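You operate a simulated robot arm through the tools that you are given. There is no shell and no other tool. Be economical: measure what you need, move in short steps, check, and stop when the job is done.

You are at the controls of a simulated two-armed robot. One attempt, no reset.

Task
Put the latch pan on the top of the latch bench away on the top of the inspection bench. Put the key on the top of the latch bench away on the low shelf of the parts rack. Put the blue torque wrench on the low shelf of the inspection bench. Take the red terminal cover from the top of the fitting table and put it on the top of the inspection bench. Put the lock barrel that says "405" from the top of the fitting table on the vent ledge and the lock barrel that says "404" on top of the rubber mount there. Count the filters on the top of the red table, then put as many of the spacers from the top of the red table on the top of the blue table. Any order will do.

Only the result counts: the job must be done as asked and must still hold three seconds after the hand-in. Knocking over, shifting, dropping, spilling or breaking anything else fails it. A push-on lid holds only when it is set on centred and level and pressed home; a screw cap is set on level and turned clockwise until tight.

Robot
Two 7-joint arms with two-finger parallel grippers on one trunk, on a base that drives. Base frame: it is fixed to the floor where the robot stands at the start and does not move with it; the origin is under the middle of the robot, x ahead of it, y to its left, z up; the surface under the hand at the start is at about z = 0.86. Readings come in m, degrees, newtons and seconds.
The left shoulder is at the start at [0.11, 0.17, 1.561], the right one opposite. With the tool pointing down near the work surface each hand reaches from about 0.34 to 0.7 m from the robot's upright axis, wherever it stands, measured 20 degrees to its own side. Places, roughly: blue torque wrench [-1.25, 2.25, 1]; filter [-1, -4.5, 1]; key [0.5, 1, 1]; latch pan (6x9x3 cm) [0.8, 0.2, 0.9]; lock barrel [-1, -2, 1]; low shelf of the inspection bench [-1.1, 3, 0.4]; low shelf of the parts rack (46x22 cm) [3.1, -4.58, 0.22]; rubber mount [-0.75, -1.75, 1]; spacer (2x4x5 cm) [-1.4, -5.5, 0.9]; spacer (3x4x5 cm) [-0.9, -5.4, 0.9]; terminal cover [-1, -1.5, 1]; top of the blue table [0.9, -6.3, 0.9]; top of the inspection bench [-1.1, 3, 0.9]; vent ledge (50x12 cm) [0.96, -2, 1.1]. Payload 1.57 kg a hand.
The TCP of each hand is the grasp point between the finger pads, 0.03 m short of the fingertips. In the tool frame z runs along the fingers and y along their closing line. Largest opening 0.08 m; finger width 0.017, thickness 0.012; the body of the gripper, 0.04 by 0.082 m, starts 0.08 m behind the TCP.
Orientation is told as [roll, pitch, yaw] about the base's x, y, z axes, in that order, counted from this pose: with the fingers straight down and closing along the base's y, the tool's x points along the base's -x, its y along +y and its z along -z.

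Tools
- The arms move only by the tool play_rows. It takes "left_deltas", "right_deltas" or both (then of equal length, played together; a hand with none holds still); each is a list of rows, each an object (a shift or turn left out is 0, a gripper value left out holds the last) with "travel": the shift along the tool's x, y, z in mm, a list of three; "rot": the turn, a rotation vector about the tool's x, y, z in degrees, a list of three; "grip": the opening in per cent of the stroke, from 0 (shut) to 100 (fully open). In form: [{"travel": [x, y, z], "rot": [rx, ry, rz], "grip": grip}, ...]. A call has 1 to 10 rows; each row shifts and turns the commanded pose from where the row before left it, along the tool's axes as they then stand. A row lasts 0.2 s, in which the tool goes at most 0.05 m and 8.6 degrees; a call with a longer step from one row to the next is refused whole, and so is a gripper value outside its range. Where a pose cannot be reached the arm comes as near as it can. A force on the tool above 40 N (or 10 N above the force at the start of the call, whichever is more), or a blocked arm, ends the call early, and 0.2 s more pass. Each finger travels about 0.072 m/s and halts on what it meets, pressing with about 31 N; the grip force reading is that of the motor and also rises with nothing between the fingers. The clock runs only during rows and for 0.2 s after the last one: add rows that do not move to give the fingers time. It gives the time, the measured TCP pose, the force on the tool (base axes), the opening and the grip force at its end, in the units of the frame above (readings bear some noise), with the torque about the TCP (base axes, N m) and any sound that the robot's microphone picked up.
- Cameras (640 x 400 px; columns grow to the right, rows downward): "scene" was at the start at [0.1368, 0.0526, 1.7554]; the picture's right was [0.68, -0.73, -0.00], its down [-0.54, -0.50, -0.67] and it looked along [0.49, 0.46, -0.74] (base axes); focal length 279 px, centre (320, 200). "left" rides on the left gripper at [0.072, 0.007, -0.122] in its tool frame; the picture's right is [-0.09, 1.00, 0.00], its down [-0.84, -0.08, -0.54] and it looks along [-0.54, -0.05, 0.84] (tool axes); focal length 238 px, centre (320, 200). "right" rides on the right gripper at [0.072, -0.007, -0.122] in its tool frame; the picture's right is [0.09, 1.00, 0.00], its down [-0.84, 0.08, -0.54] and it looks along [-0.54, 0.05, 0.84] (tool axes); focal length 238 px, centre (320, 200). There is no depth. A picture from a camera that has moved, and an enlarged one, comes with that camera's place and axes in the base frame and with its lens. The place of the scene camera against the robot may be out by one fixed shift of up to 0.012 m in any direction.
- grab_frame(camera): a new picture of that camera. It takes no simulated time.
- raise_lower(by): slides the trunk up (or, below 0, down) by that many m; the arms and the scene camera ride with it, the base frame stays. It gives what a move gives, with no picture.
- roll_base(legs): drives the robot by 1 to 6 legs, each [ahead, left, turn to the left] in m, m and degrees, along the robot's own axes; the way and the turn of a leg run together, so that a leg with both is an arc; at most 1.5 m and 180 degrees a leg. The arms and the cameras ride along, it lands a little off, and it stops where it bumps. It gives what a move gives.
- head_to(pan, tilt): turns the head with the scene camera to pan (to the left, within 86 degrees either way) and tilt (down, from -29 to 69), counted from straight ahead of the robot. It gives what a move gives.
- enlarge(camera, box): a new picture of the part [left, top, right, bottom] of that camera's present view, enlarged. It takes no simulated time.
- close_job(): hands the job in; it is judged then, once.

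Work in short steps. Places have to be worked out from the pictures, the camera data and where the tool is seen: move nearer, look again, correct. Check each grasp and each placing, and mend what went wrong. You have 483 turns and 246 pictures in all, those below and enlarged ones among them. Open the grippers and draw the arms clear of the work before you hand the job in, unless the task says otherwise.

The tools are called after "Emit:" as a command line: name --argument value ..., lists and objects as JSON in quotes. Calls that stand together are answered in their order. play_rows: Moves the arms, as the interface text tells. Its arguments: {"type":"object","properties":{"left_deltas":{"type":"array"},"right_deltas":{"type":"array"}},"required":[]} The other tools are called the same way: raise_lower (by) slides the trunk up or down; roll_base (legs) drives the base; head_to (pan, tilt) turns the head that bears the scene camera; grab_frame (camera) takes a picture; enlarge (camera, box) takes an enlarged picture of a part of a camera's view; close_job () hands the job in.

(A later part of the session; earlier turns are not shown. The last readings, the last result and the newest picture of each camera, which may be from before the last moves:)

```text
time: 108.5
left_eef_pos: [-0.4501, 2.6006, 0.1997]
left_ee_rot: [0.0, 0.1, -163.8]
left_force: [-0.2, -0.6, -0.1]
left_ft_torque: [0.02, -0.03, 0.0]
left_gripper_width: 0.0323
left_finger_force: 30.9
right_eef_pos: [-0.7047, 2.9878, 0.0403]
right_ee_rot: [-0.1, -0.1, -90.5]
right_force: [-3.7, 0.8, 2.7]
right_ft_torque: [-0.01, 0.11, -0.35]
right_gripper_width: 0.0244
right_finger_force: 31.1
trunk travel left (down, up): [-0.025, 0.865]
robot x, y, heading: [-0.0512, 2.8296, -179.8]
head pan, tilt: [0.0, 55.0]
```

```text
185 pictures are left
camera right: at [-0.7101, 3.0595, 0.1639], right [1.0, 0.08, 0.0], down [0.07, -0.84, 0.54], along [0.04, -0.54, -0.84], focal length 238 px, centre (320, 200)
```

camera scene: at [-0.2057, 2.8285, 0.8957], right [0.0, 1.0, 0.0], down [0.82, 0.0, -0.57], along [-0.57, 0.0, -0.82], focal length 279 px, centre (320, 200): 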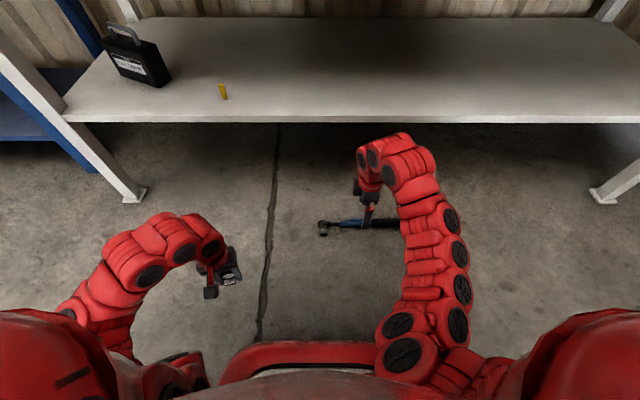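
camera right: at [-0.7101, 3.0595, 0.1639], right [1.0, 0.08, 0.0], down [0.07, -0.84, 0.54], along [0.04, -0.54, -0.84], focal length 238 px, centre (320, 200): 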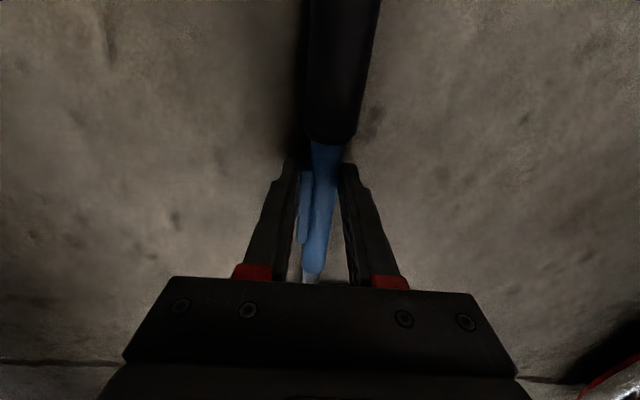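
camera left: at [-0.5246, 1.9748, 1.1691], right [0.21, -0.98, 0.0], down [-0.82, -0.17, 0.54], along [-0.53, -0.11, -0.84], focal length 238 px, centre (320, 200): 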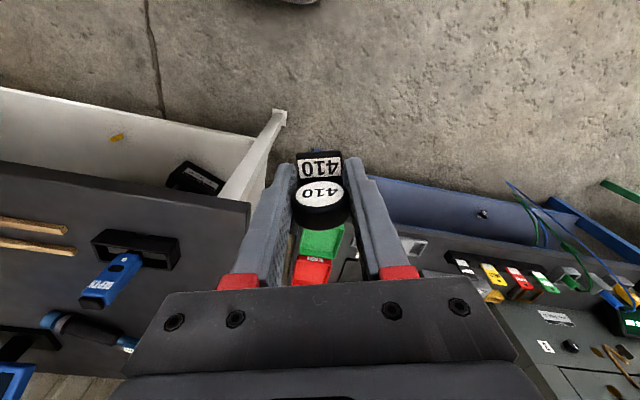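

Gripped (24 mm). Lift and check.

Emit:
play_rows --right_deltas '[{"travel": [0, 0, -20]}, {"travel": [0, 0, -40]}, {"travel": [0, 0, -40]}, {}]'

Emit:
grab_frame --camera "right"

```text
time: 109.5
left_eef_pos: [-0.4498, 2.6003, 0.2003]
left_ee_rot: [0.1, 0.0, -163.9]
left_force: [-0.4, 0.0, 0.2]
left_ft_torque: [-0.02, 0.02, -0.02]
left_gripper_width: 0.0324
left_finger_force: 31.4
right_eef_pos: [-0.7037, 2.9877, 0.1394]
right_ee_rot: [0.1, 0.0, -90.5]
right_force: [0.1, -0.2, -6.1]
right_ft_torque: [0.02, 0.0, 0.0]
right_gripper_width: 0.0248
right_finger_force: 30.7
trunk travel left (down, up): [-0.025, 0.865]
robot x, y, heading: [-0.0527, 2.8287, -180.1]
head pan, tilt: [0.0, 55.0]
```

```text
184 pictures are left
camera right: at [-0.7094, 3.0606, 0.2632], right [1.0, 0.08, 0.0], down [0.07, -0.84, 0.54], along [0.05, -0.54, -0.84], focal length 238 px, centre (320, 200)
```

right: 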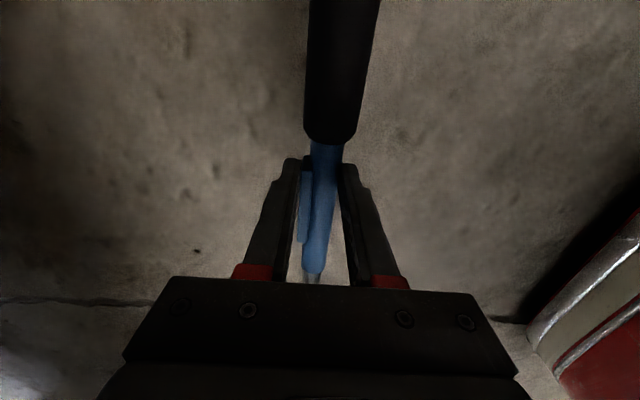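

Held level. Back off, raise trunk, and tilt the hand again.

Emit:
roll_base --legs '[[-0.3, 0, 0]]'

Emit:
raise_lower --by 0.37

Emit:
play_rows --right_deltas '[{"rot": [7.5, 0, 0]}, {"rot": [7.5, 0, 0]}, {"rot": [7.5, 0, 0]}, {"rot": [7.5, 0, 0]}, {"rot": [7.5, 0, 0]}, {"rot": [7.5, 0, 0]}, {}]'

Emit:
head_to --pan 0 --tilt 45

Emit:
grab_frame --camera "scene"

```text
time: 111.6
left_eef_pos: [-0.1439, 2.599, 0.1992]
left_ee_rot: [0.1, 0.1, -163.7]
left_force: [0.0, -0.5, -1.0]
left_ft_torque: [-0.03, -0.04, 0.0]
left_gripper_width: 0.0324
left_finger_force: 30.8
right_eef_pos: [-0.3995, 2.9871, 0.1409]
right_ee_rot: [0.0, -0.1, -90.5]
right_force: [-0.9, 0.1, -6.0]
right_ft_torque: [-0.03, 0.04, -0.02]
right_gripper_width: 0.0247
right_finger_force: 31.1
trunk travel left (down, up): [-0.025, 0.865]
robot x, y, heading: [0.2547, 2.8339, -180.1]
head pan, tilt: [0.0, 55.0]
```

```text
time: 115.2
left_eef_pos: [-0.1442, 2.601, 0.5697]
left_ee_rot: [0.1, 0.1, -163.8]
left_force: [0.3, 0.0, -0.6]
left_ft_torque: [0.03, -0.03, 0.01]
left_gripper_width: 0.0323
left_finger_force: 30.8
right_eef_pos: [-0.3993, 2.989, 0.5083]
right_ee_rot: [0.1, 0.0, -90.4]
right_force: [-0.3, -0.3, -6.0]
right_ft_torque: [-0.03, 0.05, 0.02]
right_gripper_width: 0.0249
right_finger_force: 30.8
trunk travel left (down, up): [-0.395, 0.495]
robot x, y, heading: [0.2532, 2.8254, -179.6]
head pan, tilt: [0.0, 55.0]
```

```text
time: 116.8
left_eef_pos: [-0.1439, 2.6003, 0.57]
left_ee_rot: [0.2, 0.1, -163.8]
left_force: [1.0, 0.4, -0.2]
left_ft_torque: [0.01, -0.01, 0.02]
left_gripper_width: 0.0324
left_finger_force: 30.9
right_eef_pos: [-0.3994, 2.989, 0.5091]
right_ee_rot: [-45.1, -0.2, -90.3]
right_force: [0.4, 0.1, -6.9]
right_ft_torque: [-0.02, -0.07, 0.06]
right_gripper_width: 0.0248
right_finger_force: 30.9
trunk travel left (down, up): [-0.395, 0.495]
robot x, y, heading: [0.2552, 2.8304, -179.4]
head pan, tilt: [0.0, 55.0]
```

```text
time: 117.5
left_eef_pos: [-0.1433, 2.5996, 0.5689]
left_ee_rot: [0.1, 0.1, -163.8]
left_force: [-0.1, 0.7, -0.2]
left_ft_torque: [-0.04, 0.02, 0.0]
left_gripper_width: 0.0323
left_finger_force: 31.2
right_eef_pos: [-0.3991, 2.9876, 0.5091]
right_ee_rot: [-44.9, -0.1, -90.4]
right_force: [0.7, -0.5, -6.8]
right_ft_torque: [0.01, -0.05, -0.01]
right_gripper_width: 0.0245
right_finger_force: 31.0
trunk travel left (down, up): [-0.395, 0.495]
robot x, y, heading: [0.2522, 2.8323, -179.6]
head pan, tilt: [0.0, 45.0]
```

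```text
183 pictures are left
camera scene: at [0.0895, 2.8293, 1.279], right [0.0, 1.0, 0.0], down [0.71, 0.0, -0.71], along [-0.71, 0.0, -0.71], focal length 279 px, centre (320, 200)
```

scene: 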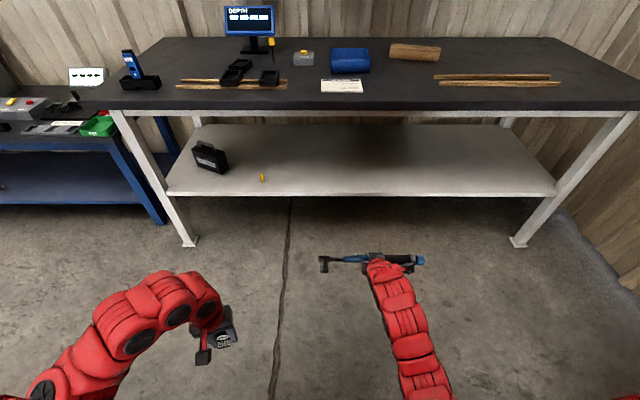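

Drive in so the wrench is ~12 cm inside the shelf.

Emit:
roll_base --legs '[[0.53, 0, -0.4]]'

Emit:
grab_frame --camera "scene"

```text
time: 120.5
left_eef_pos: [-0.6661, 2.6094, 0.5697]
left_ee_rot: [0.1, 0.1, -164.6]
left_force: [-0.3, -0.6, -0.6]
left_ft_torque: [0.01, -0.01, 0.01]
left_gripper_width: 0.0324
left_finger_force: 30.6
right_eef_pos: [-0.9166, 3.0027, 0.5095]
right_ee_rot: [-45.0, -0.1, -91.3]
right_force: [-0.6, 0.6, -6.8]
right_ft_torque: [-0.03, -0.1, 0.0]
right_gripper_width: 0.0246
right_finger_force: 31.4
trunk travel left (down, up): [-0.395, 0.495]
robot x, y, heading: [-0.2655, 2.8309, 179.3]
head pan, tilt: [0.0, 45.0]
```

```text
182 pictures are left
camera scene: at [-0.4305, 2.8345, 1.2789], right [0.01, 1.0, 0.0], down [0.71, -0.01, -0.71], along [-0.71, 0.01, -0.71], focal length 279 px, centre (320, 200)
```

scene: 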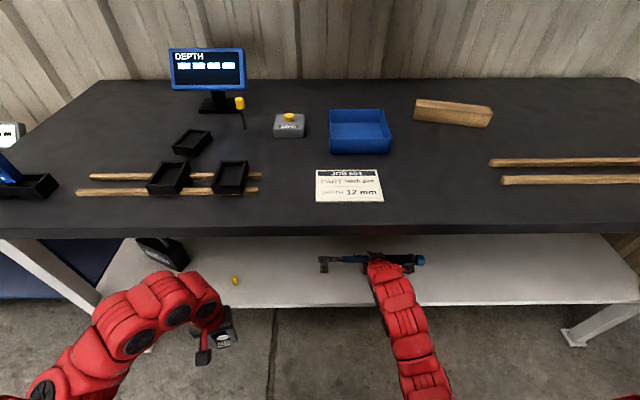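

Emit:
play_rows --right_deltas '[{"travel": [0, 16, 16]}, {"travel": [0, 16, 16]}, {"travel": [0, -14, 14]}, {"travel": [0, -14, 14]}, {"travel": [0, 5, 5]}, {}]'

Emit:
play_rows --right_deltas '[{"travel": [0, 2, 2]}, {"travel": [0, 2, 2]}, {"travel": [0, 2, 2]}, {"travel": [0, 2, 2]}, {}]'

```text
time: 121.9
left_eef_pos: [-0.6668, 2.6098, 0.5703]
left_ee_rot: [0.0, 0.0, -164.7]
left_force: [0.3, 0.1, -0.5]
left_ft_torque: [-0.04, -0.01, 0.02]
left_gripper_width: 0.0325
left_finger_force: 30.8
right_eef_pos: [-0.9565, 3.003, 0.457]
right_ee_rot: [-45.1, -0.1, -91.3]
right_force: [-1.0, 1.2, -1.8]
right_ft_torque: [-0.79, -0.04, -0.05]
right_gripper_width: 0.0248
right_finger_force: 31.0
trunk travel left (down, up): [-0.395, 0.495]
robot x, y, heading: [-0.2654, 2.8326, 179.0]
head pan, tilt: [0.0, 45.0]
```

```text
time: 123.1
left_eef_pos: [-0.6671, 2.6102, 0.5712]
left_ee_rot: [0.0, 0.0, -164.7]
left_force: [-0.8, 0.5, -0.5]
left_ft_torque: [0.01, 0.03, -0.04]
left_gripper_width: 0.0324
left_finger_force: 31.0
right_eef_pos: [-0.9547, 3.0035, 0.4469]
right_ee_rot: [-45.0, -0.1, -91.2]
right_force: [1.0, 4.1, 8.2]
right_ft_torque: [-0.58, -0.09, -0.28]
right_gripper_width: 0.0255
right_finger_force: 30.9
trunk travel left (down, up): [-0.395, 0.495]
robot x, y, heading: [-0.2675, 2.8339, 179.3]
head pan, tilt: [0.0, 45.0]
```

The socket head touches; a little lower, then release and pull straight back horizontally.

Emit:
play_rows --right_deltas '[{"travel": [0, 2, 2]}, {"travel": [0, 2, 2]}, {}]'

Emit:
grab_frame --camera "right"

Emit:
enlarge --camera "scene" --box '[300, 220, 460, 320]'

```text
time: 123.9
left_eef_pos: [-0.6652, 2.6093, 0.5713]
left_ee_rot: [0.0, -0.1, -164.7]
left_force: [-0.3, -0.6, -0.8]
left_ft_torque: [0.03, 0.02, -0.01]
left_gripper_width: 0.0322
left_finger_force: 30.8
right_eef_pos: [-0.958, 3.0019, 0.4459]
right_ee_rot: [-45.8, 0.0, -91.4]
right_force: [-6.6, 7.6, 35.3]
right_ft_torque: [-0.24, 0.27, -0.7]
right_gripper_width: 0.0251
right_finger_force: 31.2
trunk travel left (down, up): [-0.395, 0.495]
robot x, y, heading: [-0.2678, 2.8344, 179.3]
head pan, tilt: [0.0, 45.0]
```

```text
181 pictures are left
camera right: at [-0.8723, 3.0724, 0.5377], right [0.7, 0.08, -0.71], down [0.42, -0.85, 0.32], along [-0.58, -0.53, -0.62], focal length 238 px, centre (320, 200)
```

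right: 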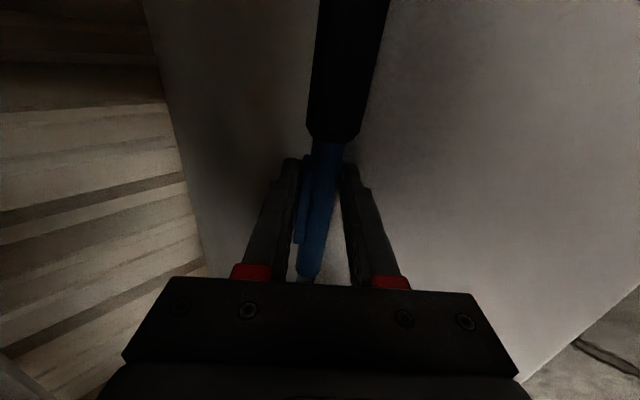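

```text
4.00 times, centred on (380, 270) of scene
camera zoom: at [-0.4256, 2.8339, 1.28], right [0.01, 1.0, 0.0], down [0.7, -0.01, -0.71], along [-0.71, 0.01, -0.7], focal length 1115 px, centre (80, -80)
```

zoom: 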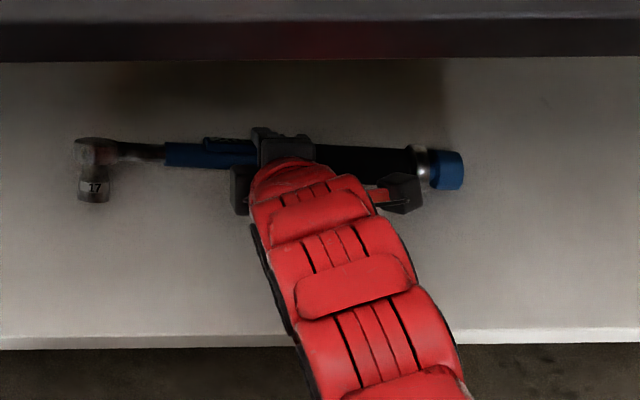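

Emit:
play_rows --right_deltas '[{"grip": 45}, {"grip": 45}, {"travel": [0, 7, -11]}, {"travel": [0, 14, -22]}, {"travel": [0, 14, -26]}, {"travel": [0, 14, -26]}, {}]'

Emit:
grab_frame --camera "right"

Emit:
enlarge --camera "scene" --box '[300, 220, 460, 320]'

```text
time: 125.5
left_eef_pos: [-0.6677, 2.6095, 0.5699]
left_ee_rot: [0.0, 0.1, -164.7]
left_force: [0.5, -0.2, -1.2]
left_ft_torque: [-0.04, 0.03, 0.04]
left_gripper_width: 0.0324
left_finger_force: 31.4
right_eef_pos: [-0.8605, 2.9999, 0.4646]
right_ee_rot: [-44.9, -0.1, -91.3]
right_force: [0.1, 0.1, -0.3]
right_ft_torque: [0.02, -0.03, 0.02]
right_gripper_width: 0.0359
right_finger_force: 0.0
trunk travel left (down, up): [-0.395, 0.495]
robot x, y, heading: [-0.2644, 2.8328, 179.3]
head pan, tilt: [0.0, 45.0]
```

```text
179 pictures are left
camera right: at [-0.7762, 3.0697, 0.5583], right [0.71, 0.07, -0.7], down [0.42, -0.85, 0.33], along [-0.57, -0.53, -0.63], focal length 238 px, centre (320, 200)
```

right: 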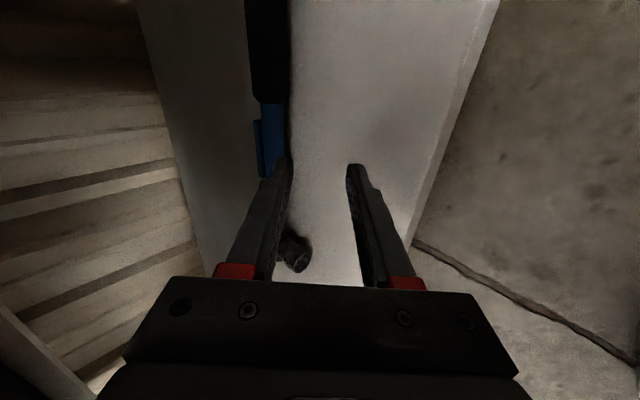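

```text
4.00 times, centred on (380, 270) of scene
camera zoom: at [-0.4293, 2.8343, 1.2791], right [0.01, 1.0, 0.0], down [0.71, -0.01, -0.71], along [-0.71, 0.01, -0.71], focal length 1115 px, centre (80, -80)
```

zoom: 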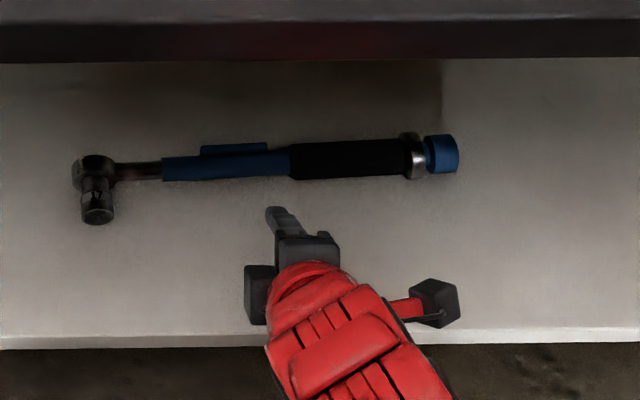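

The wrench lies stably on the shelf. Back away and recheck, raising the trunk.

Emit:
roll_base --legs '[[-0.5, 0, 0]]'

Emit:
grab_frame --camera "scene"

Emit:
play_rows --right_deltas '[{"rot": [-7.5, 0, 0], "grip": 100}, {"rot": [-7.5, 0, 0]}, {"rot": [-7.5, 0, 0]}, {"rot": [-7.5, 0, 0]}, {"rot": [-7.5, 0, 0]}, {"rot": [-7.5, 0, 0]}, {"rot": [0, 0, 8.5]}, {"rot": [0, 0, 8.5]}, {"rot": [0, 0, 8.5]}, {"rot": [0, 0, 8.5]}]'

Emit:
raise_lower --by 0.495

```text
time: 128.5
left_eef_pos: [-0.1519, 2.6011, 0.5699]
left_ee_rot: [0.0, -0.2, -164.3]
left_force: [-0.3, -0.6, -0.4]
left_ft_torque: [0.0, 0.0, -0.02]
left_gripper_width: 0.0324
left_finger_force: 30.3
right_eef_pos: [-0.3485, 2.9913, 0.4661]
right_ee_rot: [-44.9, -0.1, -91.0]
right_force: [-0.8, -0.5, 0.6]
right_ft_torque: [-0.01, 0.02, 0.01]
right_gripper_width: 0.0358
right_finger_force: 0.0
trunk travel left (down, up): [-0.395, 0.495]
robot x, y, heading: [0.2435, 2.8285, 179.6]
head pan, tilt: [0.0, 45.0]
```

```text
177 pictures are left
camera scene: at [0.0838, 2.8282, 1.2792], right [0.01, 1.0, 0.0], down [0.71, -0.01, -0.71], along [-0.71, 0.01, -0.71], focal length 279 px, centre (320, 200)
```

scene: 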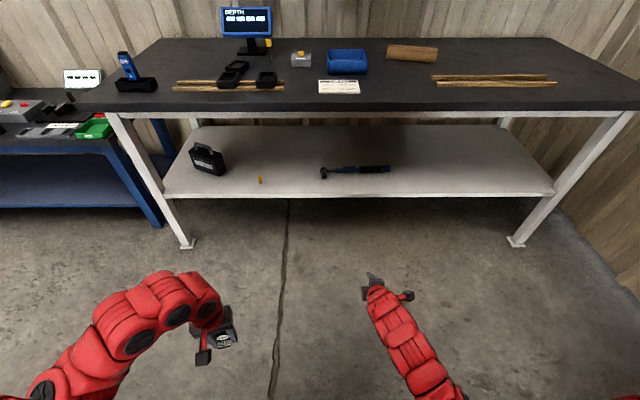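

```text
time: 130.7
left_eef_pos: [-0.1534, 2.6021, 0.5706]
left_ee_rot: [-0.1, 0.2, -164.4]
left_force: [0.4, 0.1, -0.7]
left_ft_torque: [0.03, 0.0, -0.02]
left_gripper_width: 0.0324
left_finger_force: 31.0
right_eef_pos: [-0.3485, 2.9921, 0.466]
right_ee_rot: [0.0, -0.1, -125.2]
right_force: [1.1, -0.5, 0.6]
right_ft_torque: [0.03, 0.0, 0.01]
right_gripper_width: 0.0804
right_finger_force: 0.1
trunk travel left (down, up): [-0.395, 0.495]
robot x, y, heading: [0.2439, 2.8287, 179.5]
head pan, tilt: [0.0, 45.0]
```

```text
refused: 0.495 is not a number from -0.4 to 0.4
```

Wrench confirmed on the shelf. Raise the trunk and restore the right wrist.

Emit:
raise_lower --by 0.4

Emit:
raise_lower --by 0.09

Emit:
play_rows --right_deltas '[{"rot": [0, 0, 8.5]}, {"rot": [0, 0, 8.5]}, {"rot": [0, 0, 8.5]}, {"rot": [0, 0, 8.5]}, {"rot": [0, 0, 8.5]}, {"rot": [0, 0, 8.5]}, {"rot": [0, 0, 3.5], "travel": [0, 0, -20]}, {"travel": [0, 0, -40]}, {"travel": [0, 0, -40]}]'

Emit:
roll_base --legs '[[-0.05, 0, 90], [0, -0.35, 0], [1.4, 0, 0], [1.4, 0, 0]]'

Emit:
head_to --pan 0 --tilt 25

Emit:
grab_frame --camera "scene"

```text
time: 134.5
left_eef_pos: [-0.1538, 2.6025, 0.9707]
left_ee_rot: [0.1, 0.1, -164.3]
left_force: [0.5, 0.5, -1.2]
left_ft_torque: [0.03, 0.0, 0.01]
left_gripper_width: 0.0324
left_finger_force: 30.9
right_eef_pos: [-0.3482, 2.9915, 0.8657]
right_ee_rot: [0.1, -0.2, -125.0]
right_force: [-0.3, 0.3, -1.1]
right_ft_torque: [0.03, -0.01, -0.02]
right_gripper_width: 0.0802
right_finger_force: 0.1
trunk travel left (down, up): [-0.795, 0.095]
robot x, y, heading: [0.2473, 2.8293, 179.5]
head pan, tilt: [0.0, 45.0]
```

```text
time: 135.8
left_eef_pos: [-0.1539, 2.6014, 1.0597]
left_ee_rot: [0.0, 0.1, -164.3]
left_force: [-0.2, -0.5, -0.3]
left_ft_torque: [0.03, -0.01, -0.02]
left_gripper_width: 0.0322
left_finger_force: 31.4
right_eef_pos: [-0.3494, 2.9915, 0.9561]
right_ee_rot: [0.0, 0.0, -125.0]
right_force: [-0.7, 0.8, 0.1]
right_ft_torque: [-0.01, 0.0, 0.01]
right_gripper_width: 0.08
right_finger_force: 0.0
trunk travel left (down, up): [-0.885, 0.005]
robot x, y, heading: [0.2479, 2.8308, 179.9]
head pan, tilt: [0.0, 45.0]
```

```text
time: 137.8
left_eef_pos: [-0.1524, 2.6047, 1.0603]
left_ee_rot: [0.1, 0.0, -164.4]
left_force: [0.2, -0.1, -0.7]
left_ft_torque: [0.0, 0.02, 0.0]
left_gripper_width: 0.0325
left_finger_force: 31.2
right_eef_pos: [-0.3479, 2.9944, 1.056]
right_ee_rot: [0.2, -0.1, -179.6]
right_force: [-0.3, -0.7, 0.5]
right_ft_torque: [-0.03, -0.01, 0.01]
right_gripper_width: 0.0799
right_finger_force: 0.0
trunk travel left (down, up): [-0.885, 0.005]
robot x, y, heading: [0.2471, 2.8285, 179.4]
head pan, tilt: [0.0, 45.0]
```

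```text
time: 157.1
left_eef_pos: [0.0405, -0.3453, 1.06]
left_ee_rot: [0.1, 0.0, -76.9]
left_force: [-0.6, 0.3, -1.4]
left_ft_torque: [0.02, 0.0, -0.01]
left_gripper_width: 0.0322
left_finger_force: 30.8
right_eef_pos: [-0.3571, -0.5222, 1.0556]
right_ee_rot: [0.1, 0.0, -92.1]
right_force: [-0.4, 0.0, 0.7]
right_ft_torque: [0.01, 0.04, 0.01]
right_gripper_width: 0.0799
right_finger_force: 0.1
trunk travel left (down, up): [-0.885, 0.005]
robot x, y, heading: [-0.1686, 0.0658, -92.6]
head pan, tilt: [0.0, 45.0]
```

```text
time: 157.9
left_eef_pos: [0.0406, -0.3452, 1.0605]
left_ee_rot: [0.1, 0.1, -76.9]
left_force: [-1.3, 0.3, -0.9]
left_ft_torque: [0.02, 0.02, -0.01]
left_gripper_width: 0.0324
left_finger_force: 31.2
right_eef_pos: [-0.3584, -0.5239, 1.0559]
right_ee_rot: [0.1, 0.0, -92.1]
right_force: [-0.8, 0.4, 0.6]
right_ft_torque: [0.01, -0.03, -0.01]
right_gripper_width: 0.0797
right_finger_force: 0.0
trunk travel left (down, up): [-0.885, 0.005]
robot x, y, heading: [-0.1665, 0.064, -93.0]
head pan, tilt: [0.0, 25.0]
```

```text
176 pictures are left
camera scene: at [-0.1781, -0.1103, 1.7996], right [-1.0, 0.05, 0.0], down [0.02, 0.42, -0.91], along [-0.05, -0.9, -0.42], focal length 279 px, centre (320, 200)
```

scene: 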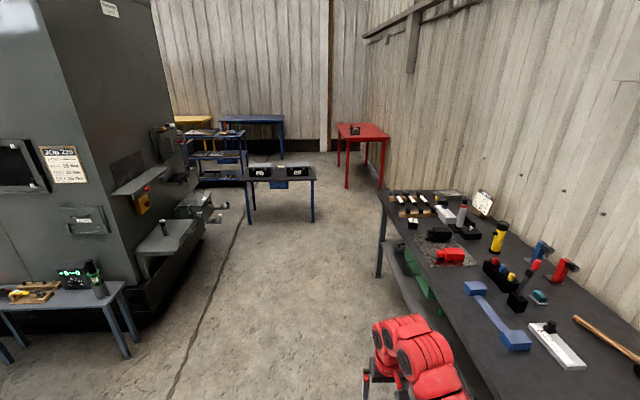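

Fitting table is on the right; vent ledge at left on the machine. Zoom on both.

Emit:
enlarge --camera "scene" --box '[370, 180, 594, 320]'

Emit:
enlarge --camera "scene" --box '[90, 120, 250, 300]'

```text
2.86 times, centred on (482, 250) of scene
camera zoom: at [-0.1781, -0.1103, 1.7996], right [-1.0, 0.05, 0.0], down [0.02, 0.42, -0.91], along [-0.05, -0.9, -0.42], focal length 796 px, centre (-143, 57)
```

zoom: 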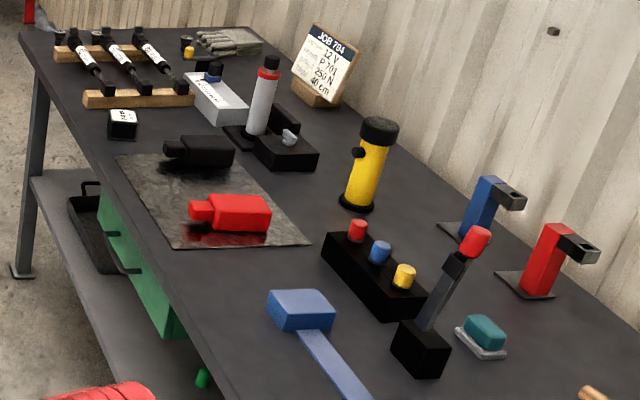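

```text
2.22 times, centred on (170, 210) of scene
camera zoom: at [-0.1781, -0.1103, 1.7996], right [-1.0, 0.05, 0.0], down [0.02, 0.42, -0.91], along [-0.05, -0.9, -0.42], focal length 619 px, centre (653, 178)
```

zoom: 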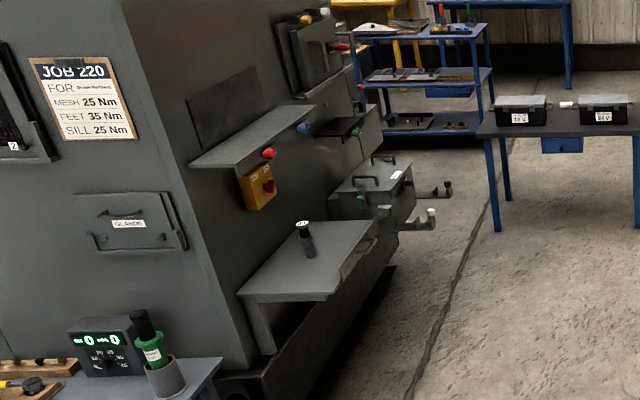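

Drive down the aisle alongside the fitting table and turn to face it.

Emit:
roll_base --legs '[[0.85, 0.1, 3], [0.8, 0, 0], [0, 0, -90]]'

Emit:
head_to --pan 0 --tilt 45

Emit:
grab_frame --camera "scene"

```text
time: 170.1
left_eef_pos: [-0.489, -1.8058, 1.0601]
left_ee_rot: [0.0, 0.0, -164.4]
left_force: [-0.1, -0.7, -1.1]
left_ft_torque: [0.02, 0.02, -0.03]
left_gripper_width: 0.0322
left_finger_force: 30.8
right_eef_pos: [-0.6849, -1.4162, 1.0558]
right_ee_rot: [0.2, 0.0, -179.5]
right_force: [-0.5, 0.7, -0.4]
right_ft_torque: [0.0, 0.0, -0.01]
right_gripper_width: 0.0801
right_finger_force: 0.0
trunk travel left (down, up): [-0.885, 0.005]
robot x, y, heading: [-0.0866, -1.5793, 179.5]
head pan, tilt: [0.0, 25.0]
```

```text
time: 171.0
left_eef_pos: [-0.4899, -1.8058, 1.0602]
left_ee_rot: [0.0, 0.2, -164.4]
left_force: [0.5, 0.5, 0.5]
left_ft_torque: [-0.01, 0.02, 0.0]
left_gripper_width: 0.0326
left_finger_force: 31.0
right_eef_pos: [-0.6849, -1.4158, 1.0553]
right_ee_rot: [0.1, 0.0, -179.5]
right_force: [-0.6, -0.2, 0.3]
right_ft_torque: [-0.01, 0.03, 0.01]
right_gripper_width: 0.0799
right_finger_force: 0.1
trunk travel left (down, up): [-0.885, 0.005]
robot x, y, heading: [-0.09, -1.5818, 179.7]
head pan, tilt: [0.0, 45.0]
```

```text
173 pictures are left
camera scene: at [-0.2529, -1.5797, 1.7692], right [0.01, 1.0, 0.0], down [0.71, -0.01, -0.71], along [-0.71, 0.01, -0.71], focal length 279 px, centre (320, 200)
```

scene: 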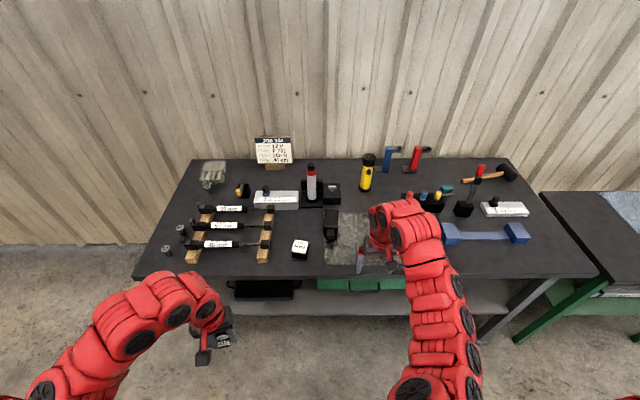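

Emit:
enlarge --camera "scene" --box '[150, 150, 350, 275]'

Emit:
enlarge --camera "scene" --box '[290, 150, 450, 280]'

Emit:
grab_frame --camera "left"

Emit:
grab_frame --camera "right"

```text
3.20 times, centred on (250, 212) of scene
camera zoom: at [-0.2529, -1.5797, 1.7692], right [0.01, 1.0, 0.0], down [0.71, -0.01, -0.71], along [-0.71, 0.01, -0.71], focal length 892 px, centre (544, 160)
```

zoom: 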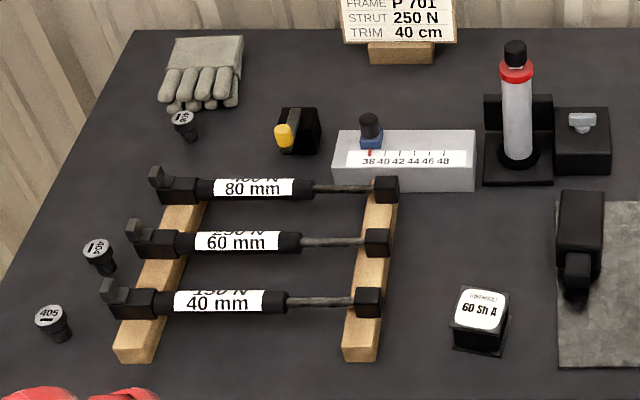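

```text
3.08 times, centred on (370, 215) of scene
camera zoom: at [-0.2529, -1.5797, 1.7692], right [0.01, 1.0, 0.0], down [0.71, -0.01, -0.71], along [-0.71, 0.01, -0.71], focal length 858 px, centre (166, 154)
```

zoom: 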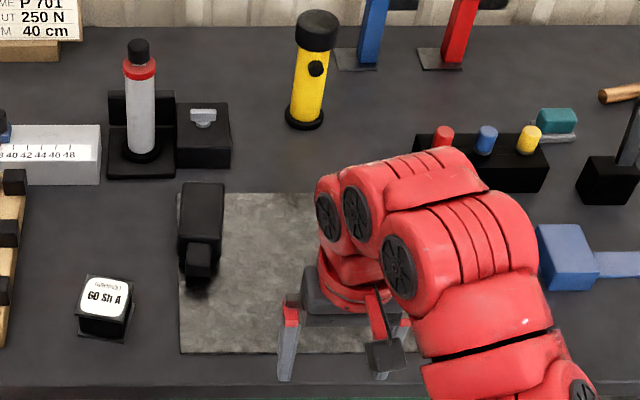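

```text
170 pictures are left
camera left: at [-0.4177, -1.7929, 1.183], right [0.18, -0.98, 0.0], down [-0.83, -0.15, 0.54], along [-0.53, -0.1, -0.84], focal length 238 px, centre (320, 200)
```

left: 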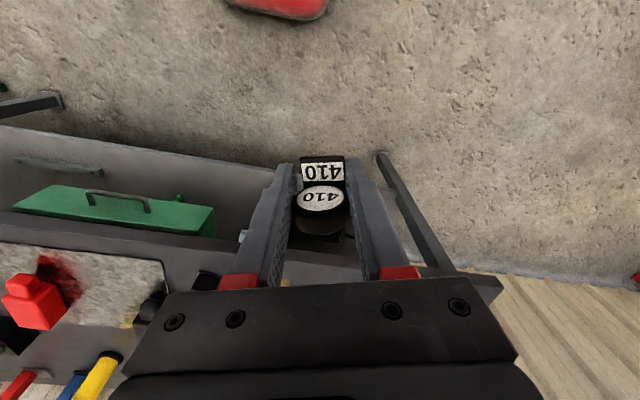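

```text
169 pictures are left
camera right: at [-0.6122, -1.4086, 1.1789], right [0.1, -0.99, 0.0], down [-0.84, -0.08, 0.54], along [-0.54, -0.06, -0.84], focal length 238 px, centre (320, 200)
```

right: 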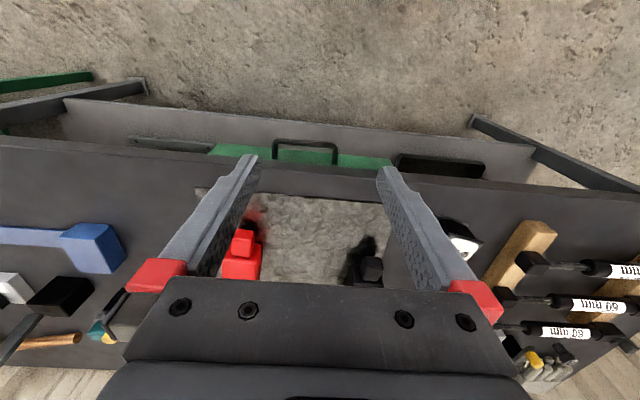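

Found: barrels 405 at ≈(-0.870,-2.150), 404 at ≈(-0.974,-2.129), rubber mount "60 Sh A" at ≈(-0.872,-1.647). I drive to bring the barrels under the right hand.

Emit:
roll_base --legs '[[0, 0.75, 0.3], [0.22, 0, 0]]'

Emit:
grab_frame --camera "right"

Emit:
grab_frame --camera "scene"

```text
time: 176.4
left_eef_pos: [-0.7113, -2.5697, 1.0594]
left_ee_rot: [0.0, 0.0, -163.5]
left_force: [0.7, 0.1, 0.2]
left_ft_torque: [0.03, 0.0, 0.0]
left_gripper_width: 0.0323
left_finger_force: 31.1
right_eef_pos: [-0.9134, -2.182, 1.0552]
right_ee_rot: [0.0, 0.0, -178.7]
right_force: [-0.4, 0.3, 0.0]
right_ft_torque: [-0.03, 0.01, -0.02]
right_gripper_width: 0.0799
right_finger_force: 0.1
trunk travel left (down, up): [-0.885, 0.005]
robot x, y, heading: [-0.3157, -2.3368, -179.8]
head pan, tilt: [0.0, 45.0]
```

```text
168 pictures are left
camera right: at [-0.8398, -2.174, 1.1794], right [0.12, -0.99, 0.0], down [-0.83, -0.1, 0.54], along [-0.54, -0.06, -0.84], focal length 238 px, centre (320, 200)
```

right: 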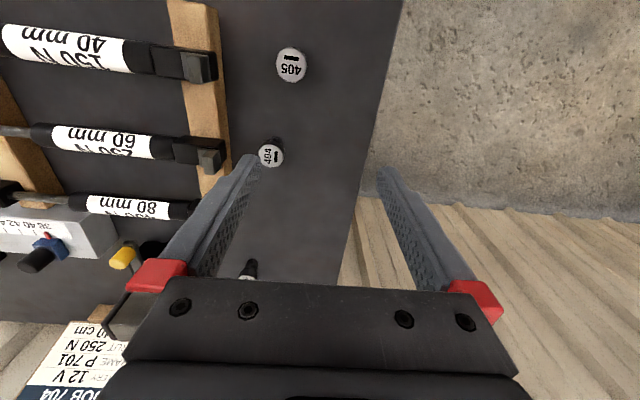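

```text
167 pictures are left
camera scene: at [-0.4774, -2.3396, 1.7693], right [-0.01, 1.0, 0.0], down [0.71, 0.01, -0.71], along [-0.71, -0.01, -0.71], focal length 279 px, centre (320, 200)
```

scene: 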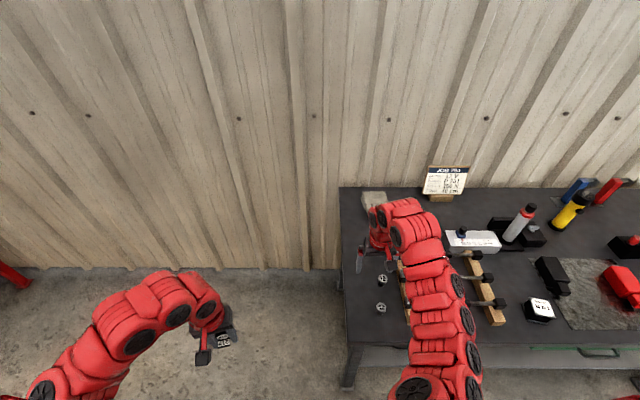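

Emit:
enlarge --camera "scene" --box '[360, 260, 424, 324]'

Emit:
enlarge --camera "scene" --box '[500, 280, 580, 340]'

```text
6.25 times, centred on (392, 292) of scene
camera zoom: at [-0.4774, -2.3396, 1.7693], right [-0.01, 1.0, 0.0], down [0.71, 0.01, -0.71], along [-0.71, -0.01, -0.71], focal length 1742 px, centre (-130, -375)
```

zoom: 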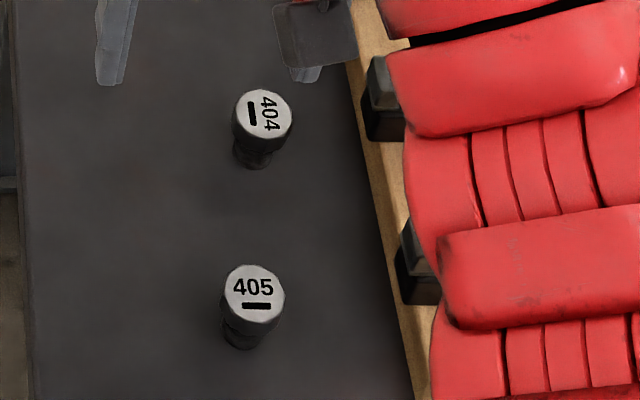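

```text
6.67 times, centred on (540, 310) of scene
camera zoom: at [-0.4774, -2.3396, 1.7693], right [-0.01, 1.0, 0.0], down [0.71, 0.01, -0.71], along [-0.71, -0.01, -0.71], focal length 1858 px, centre (-1147, -533)
```

zoom: 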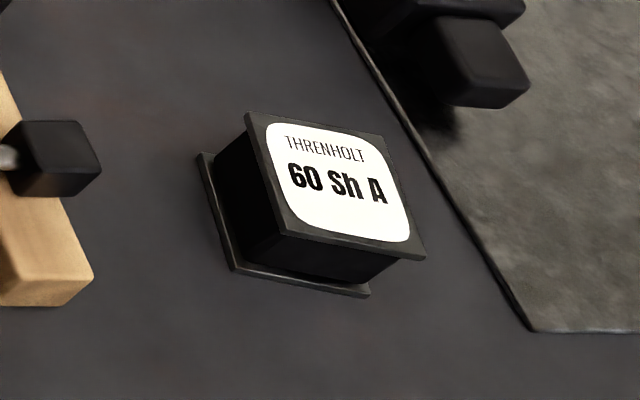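

Cap diameter ≈33 mm, top ≈0.90. I pre-close to 56 mm, move over 404 and lower partly.

Emit:
play_rows --right_deltas '[{"travel": [-25, -30, 0], "grip": 70}, {"travel": [-25, -29, 0]}, {"travel": [0, 0, 40]}, {"travel": [0, 0, 40]}, {}]'

Emit:
grab_frame --camera "right"

```text
time: 177.6
left_eef_pos: [-0.7117, -2.5692, 1.0594]
left_ee_rot: [-0.1, 0.1, -163.6]
left_force: [-0.2, -1.4, 0.2]
left_ft_torque: [0.03, 0.01, 0.0]
left_gripper_width: 0.0322
left_finger_force: 30.5
right_eef_pos: [-0.9644, -2.1234, 0.9742]
right_ee_rot: [0.1, 0.1, -178.6]
right_force: [0.2, 0.2, -0.5]
right_ft_torque: [-0.03, -0.01, 0.03]
right_gripper_width: 0.0561
right_finger_force: 0.0
trunk travel left (down, up): [-0.885, 0.005]
robot x, y, heading: [-0.3152, -2.3362, -179.8]
head pan, tilt: [0.0, 45.0]
```

```text
164 pictures are left
camera right: at [-0.8916, -2.1154, 1.0982], right [0.12, -0.99, 0.0], down [-0.84, -0.1, 0.54], along [-0.54, -0.06, -0.84], focal length 238 px, centre (320, 200)
```

right: 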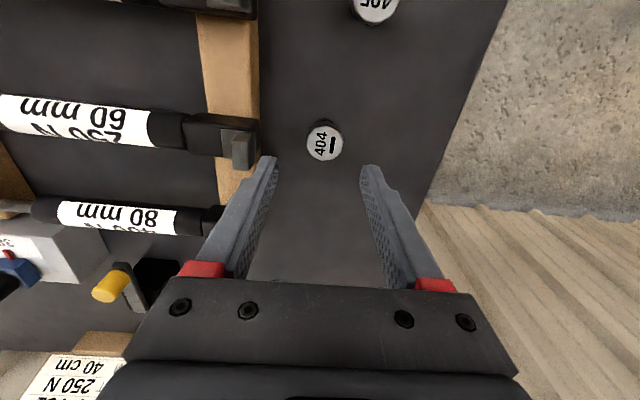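

Neighbouring strut is close on the left; narrow the opening to 46 mm and descend.

Emit:
play_rows --right_deltas '[{"travel": [5, 3, 0], "grip": 58}, {"travel": [0, 0, 30]}, {"travel": [0, 0, 30]}, {"travel": [0, 0, 17]}, {}]'

Emit:
grab_frame --camera "right"

```text
time: 178.8
left_eef_pos: [-0.7115, -2.5689, 1.0598]
left_ee_rot: [0.1, 0.1, -163.4]
left_force: [-0.6, -1.0, -0.8]
left_ft_torque: [0.01, 0.03, 0.02]
left_gripper_width: 0.0322
left_finger_force: 31.1
right_eef_pos: [-0.9596, -2.1272, 0.8973]
right_ee_rot: [0.2, -0.1, -178.6]
right_force: [0.0, 0.6, 0.8]
right_ft_torque: [0.0, 0.02, -0.02]
right_gripper_width: 0.0466
right_finger_force: 0.2
trunk travel left (down, up): [-0.885, 0.005]
robot x, y, heading: [-0.3142, -2.3363, -179.5]
head pan, tilt: [0.0, 45.0]
```

```text
163 pictures are left
camera right: at [-0.8879, -2.1185, 1.0217], right [0.12, -0.99, 0.0], down [-0.83, -0.1, 0.54], along [-0.54, -0.06, -0.84], focal length 238 px, centre (320, 200)
```

right: 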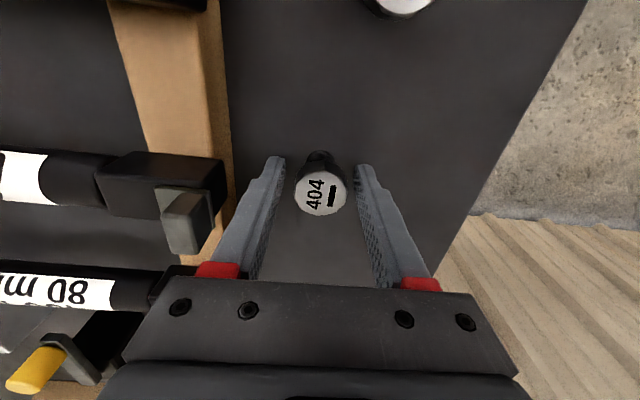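

Emit:
play_rows --right_deltas '[{"travel": [0, 0, 3]}, {"grip": 0}, {"grip": 0}, {"grip": 0}, {"travel": [0, 0, -30]}, {"travel": [0, 0, -40]}, {}]'

Emit:
grab_frame --camera "right"

```text
time: 180.4
left_eef_pos: [-0.7123, -2.5686, 1.0597]
left_ee_rot: [-0.1, 0.1, -163.5]
left_force: [0.0, 0.0, -0.4]
left_ft_torque: [-0.01, -0.01, 0.01]
left_gripper_width: 0.0323
left_finger_force: 30.4
right_eef_pos: [-0.9595, -2.1282, 0.963]
right_ee_rot: [0.1, 0.0, -178.6]
right_force: [-1.2, -0.3, -0.1]
right_ft_torque: [0.03, -0.02, 0.01]
right_gripper_width: 0.0309
right_finger_force: 30.9
trunk travel left (down, up): [-0.885, 0.005]
robot x, y, heading: [-0.3161, -2.3369, -179.4]
head pan, tilt: [0.0, 45.0]
```

```text
162 pictures are left
camera right: at [-0.8875, -2.1202, 1.0874], right [0.12, -0.99, 0.0], down [-0.84, -0.1, 0.54], along [-0.54, -0.06, -0.84], focal length 238 px, centre (320, 200)
```

right: 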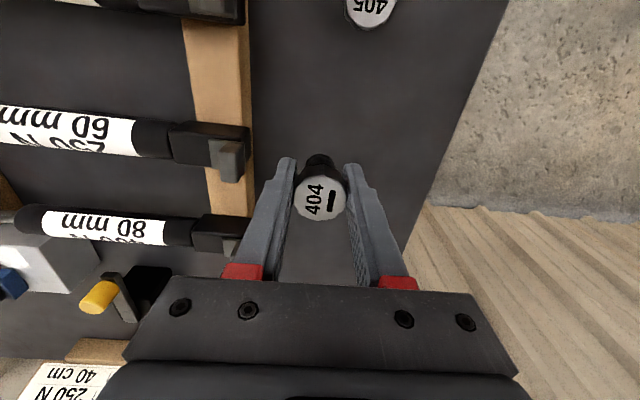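

404 is held. Raise, drive 0.48 right, then centre over the rubber mount.

Emit:
play_rows --right_deltas '[{"travel": [0, 0, -40]}, {"travel": [0, 0, -30]}, {}]'

Emit:
roll_base --legs '[[0, -0.48, 0]]'

Emit:
grab_frame --camera "right"

```text
time: 181.2
left_eef_pos: [-0.7118, -2.5694, 1.0589]
left_ee_rot: [0.0, 0.1, -163.5]
left_force: [-0.5, -0.1, -0.3]
left_ft_torque: [-0.03, -0.05, 0.01]
left_gripper_width: 0.0324
left_finger_force: 30.8
right_eef_pos: [-0.9575, -2.1286, 1.0345]
right_ee_rot: [0.1, 0.0, -178.6]
right_force: [0.4, 0.1, -0.4]
right_ft_torque: [0.0, -0.02, 0.0]
right_gripper_width: 0.031
right_finger_force: 30.6
trunk travel left (down, up): [-0.885, 0.005]
robot x, y, heading: [-0.3158, -2.3357, -179.7]
head pan, tilt: [0.0, 45.0]
```

```text
time: 184.0
left_eef_pos: [-0.7153, -2.0879, 1.0597]
left_ee_rot: [0.0, 0.1, -163.4]
left_force: [0.0, 0.5, -0.5]
left_ft_torque: [0.04, 0.02, -0.03]
left_gripper_width: 0.0322
left_finger_force: 30.6
right_eef_pos: [-0.9631, -1.6474, 1.0348]
right_ee_rot: [0.0, 0.0, -178.4]
right_force: [-1.1, 0.1, -0.7]
right_ft_torque: [0.0, 0.0, 0.0]
right_gripper_width: 0.0309
right_finger_force: 30.7
trunk travel left (down, up): [-0.885, 0.005]
robot x, y, heading: [-0.3203, -1.8535, -179.5]
head pan, tilt: [0.0, 45.0]
```

```text
161 pictures are left
camera right: at [-0.8908, -1.6396, 1.1584], right [0.12, -0.99, 0.0], down [-0.83, -0.1, 0.54], along [-0.54, -0.07, -0.84], focal length 238 px, centre (320, 200)
```

right: 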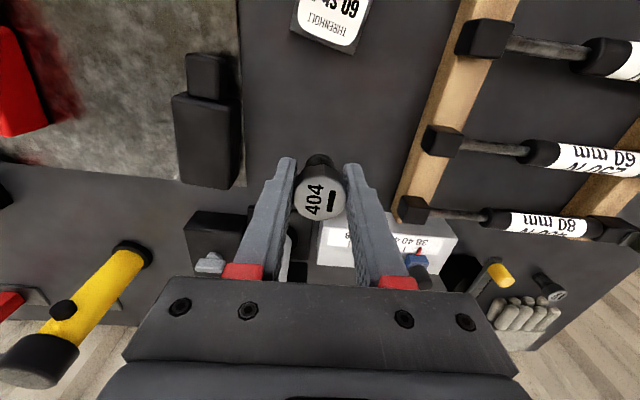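

Emit:
play_rows --right_deltas '[{"travel": [45, 0, 0]}, {"travel": [45, 0, 0]}, {}]'

Emit:
grab_frame --camera "right"

Emit:
grab_frame --camera "scene"

```text
time: 184.8
left_eef_pos: [-0.7167, -2.0884, 1.0583]
left_ee_rot: [-0.1, 0.2, -163.3]
left_force: [0.4, -1.4, -0.9]
left_ft_torque: [0.02, 0.0, 0.03]
left_gripper_width: 0.0323
left_finger_force: 31.4
right_eef_pos: [-0.871, -1.6444, 1.0326]
right_ee_rot: [0.0, 0.1, -178.4]
right_force: [-0.8, -0.2, -0.3]
right_ft_torque: [0.01, -0.02, -0.02]
right_gripper_width: 0.031
right_finger_force: 31.2
trunk travel left (down, up): [-0.885, 0.005]
robot x, y, heading: [-0.3194, -1.8549, -179.3]
head pan, tilt: [0.0, 45.0]
```

```text
160 pictures are left
camera right: at [-0.8, -1.6367, 1.1573], right [0.12, -0.99, 0.0], down [-0.84, -0.1, 0.54], along [-0.54, -0.07, -0.84], focal length 238 px, centre (320, 200)
```

right: 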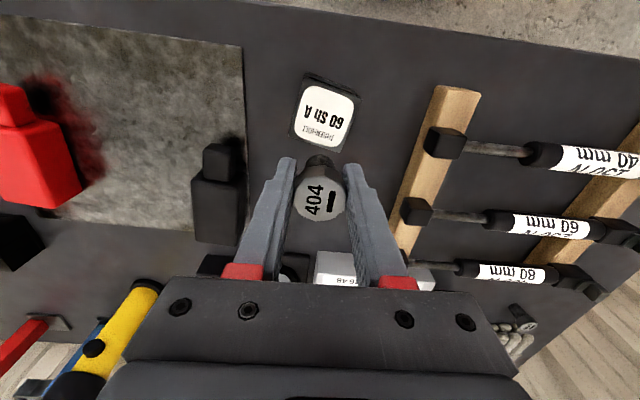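

```text
159 pictures are left
camera scene: at [-0.4855, -1.8591, 1.7689], right [-0.01, 1.0, 0.0], down [0.71, 0.01, -0.71], along [-0.71, -0.01, -0.71], focal length 279 px, centre (320, 200)
```

scene: 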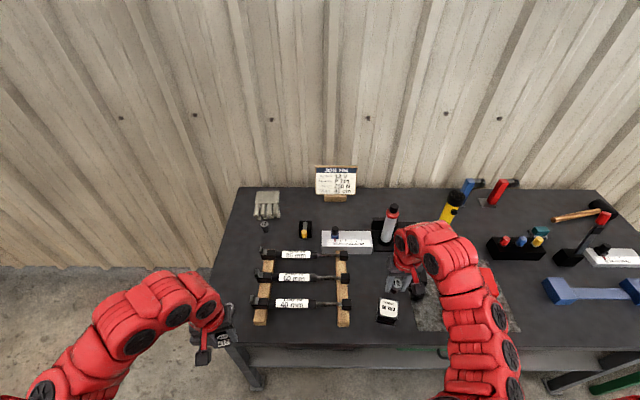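

Emit:
play_rows --right_deltas '[{"travel": [8.5, 4.6, 0]}, {"travel": [0, 0, 40]}, {"travel": [0, 0, 25]}, {}]'

Emit:
grab_frame --camera "right"

Emit:
enlarge --camera "scene" --box '[350, 230, 450, 330]'

```text
time: 185.8
left_eef_pos: [-0.7146, -2.0872, 1.059]
left_ee_rot: [0.0, 0.1, -163.3]
left_force: [0.5, -0.3, -0.8]
left_ft_torque: [0.02, 0.0, 0.0]
left_gripper_width: 0.0324
left_finger_force: 30.7
right_eef_pos: [-0.8658, -1.6491, 0.9698]
right_ee_rot: [0.1, -0.1, -178.3]
right_force: [-0.4, -0.2, -0.5]
right_ft_torque: [0.0, -0.03, 0.03]
right_gripper_width: 0.031
right_finger_force: 31.0
trunk travel left (down, up): [-0.885, 0.005]
robot x, y, heading: [-0.3222, -1.8512, -179.3]
head pan, tilt: [0.0, 45.0]
```

```text
158 pictures are left
camera right: at [-0.7928, -1.6401, 1.0937], right [0.12, -0.99, 0.0], down [-0.83, -0.1, 0.54], along [-0.54, -0.07, -0.84], focal length 238 px, centre (320, 200)
```

right: 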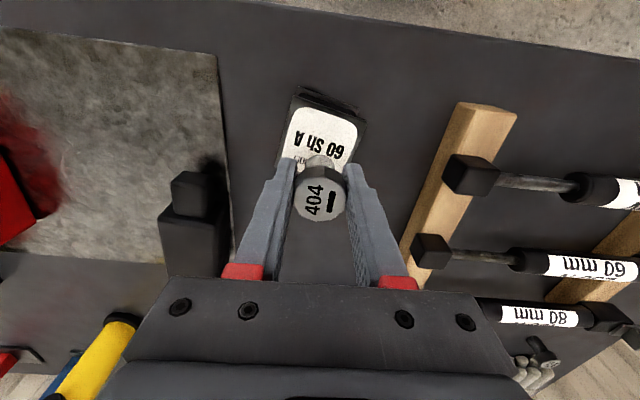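

```text
4.00 times, centred on (400, 280) of scene
camera zoom: at [-0.4828, -1.8567, 1.7692], right [-0.01, 1.0, 0.0], down [0.71, 0.01, -0.71], along [-0.71, -0.01, -0.71], focal length 1115 px, centre (0, -120)
```

zoom: 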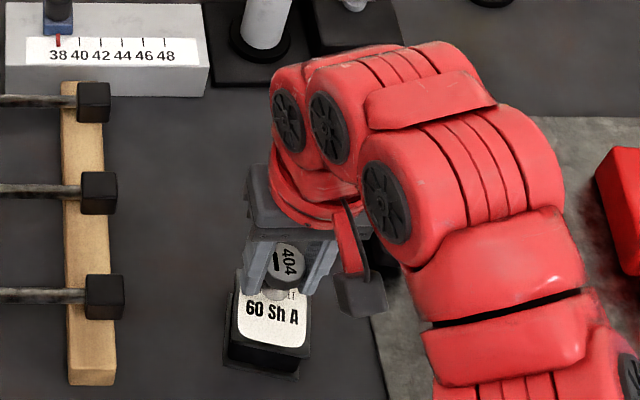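

Adjust 6 mm back and lower gently.

Emit:
play_rows --right_deltas '[{"travel": [6, 0, 10]}, {"travel": [0, 0, 8]}, {"travel": [0, 0, 4]}, {}]'

Emit:
play_rows --right_deltas '[{"travel": [0, 0, 2]}, {"travel": [0, 0, 2]}, {"travel": [0, 0, 2]}, {}]'

```text
time: 186.8
left_eef_pos: [-0.7143, -2.0878, 1.0603]
left_ee_rot: [-0.1, 0.1, -163.3]
left_force: [-0.5, -0.1, 0.2]
left_ft_torque: [0.03, 0.0, -0.01]
left_gripper_width: 0.0324
left_finger_force: 30.8
right_eef_pos: [-0.8594, -1.649, 0.9477]
right_ee_rot: [0.1, 0.1, -178.3]
right_force: [-0.4, 0.1, -0.4]
right_ft_torque: [-0.03, -0.02, 0.02]
right_gripper_width: 0.0309
right_finger_force: 31.0
trunk travel left (down, up): [-0.885, 0.005]
robot x, y, heading: [-0.3182, -1.8522, -179.2]
head pan, tilt: [0.0, 45.0]
```

```text
time: 187.8
left_eef_pos: [-0.7138, -2.0877, 1.061]
left_ee_rot: [0.1, 0.0, -163.3]
left_force: [0.5, 0.1, -1.0]
left_ft_torque: [0.01, -0.02, 0.04]
left_gripper_width: 0.0323
left_finger_force: 31.3
right_eef_pos: [-0.8579, -1.6492, 0.9418]
right_ee_rot: [0.1, -0.2, -178.5]
right_force: [-4.0, 5.2, 23.1]
right_ft_torque: [0.16, 0.13, 0.03]
right_gripper_width: 0.0311
right_finger_force: 31.0
trunk travel left (down, up): [-0.885, 0.005]
robot x, y, heading: [-0.3199, -1.8558, -179.3]
head pan, tilt: [0.0, 45.0]
```

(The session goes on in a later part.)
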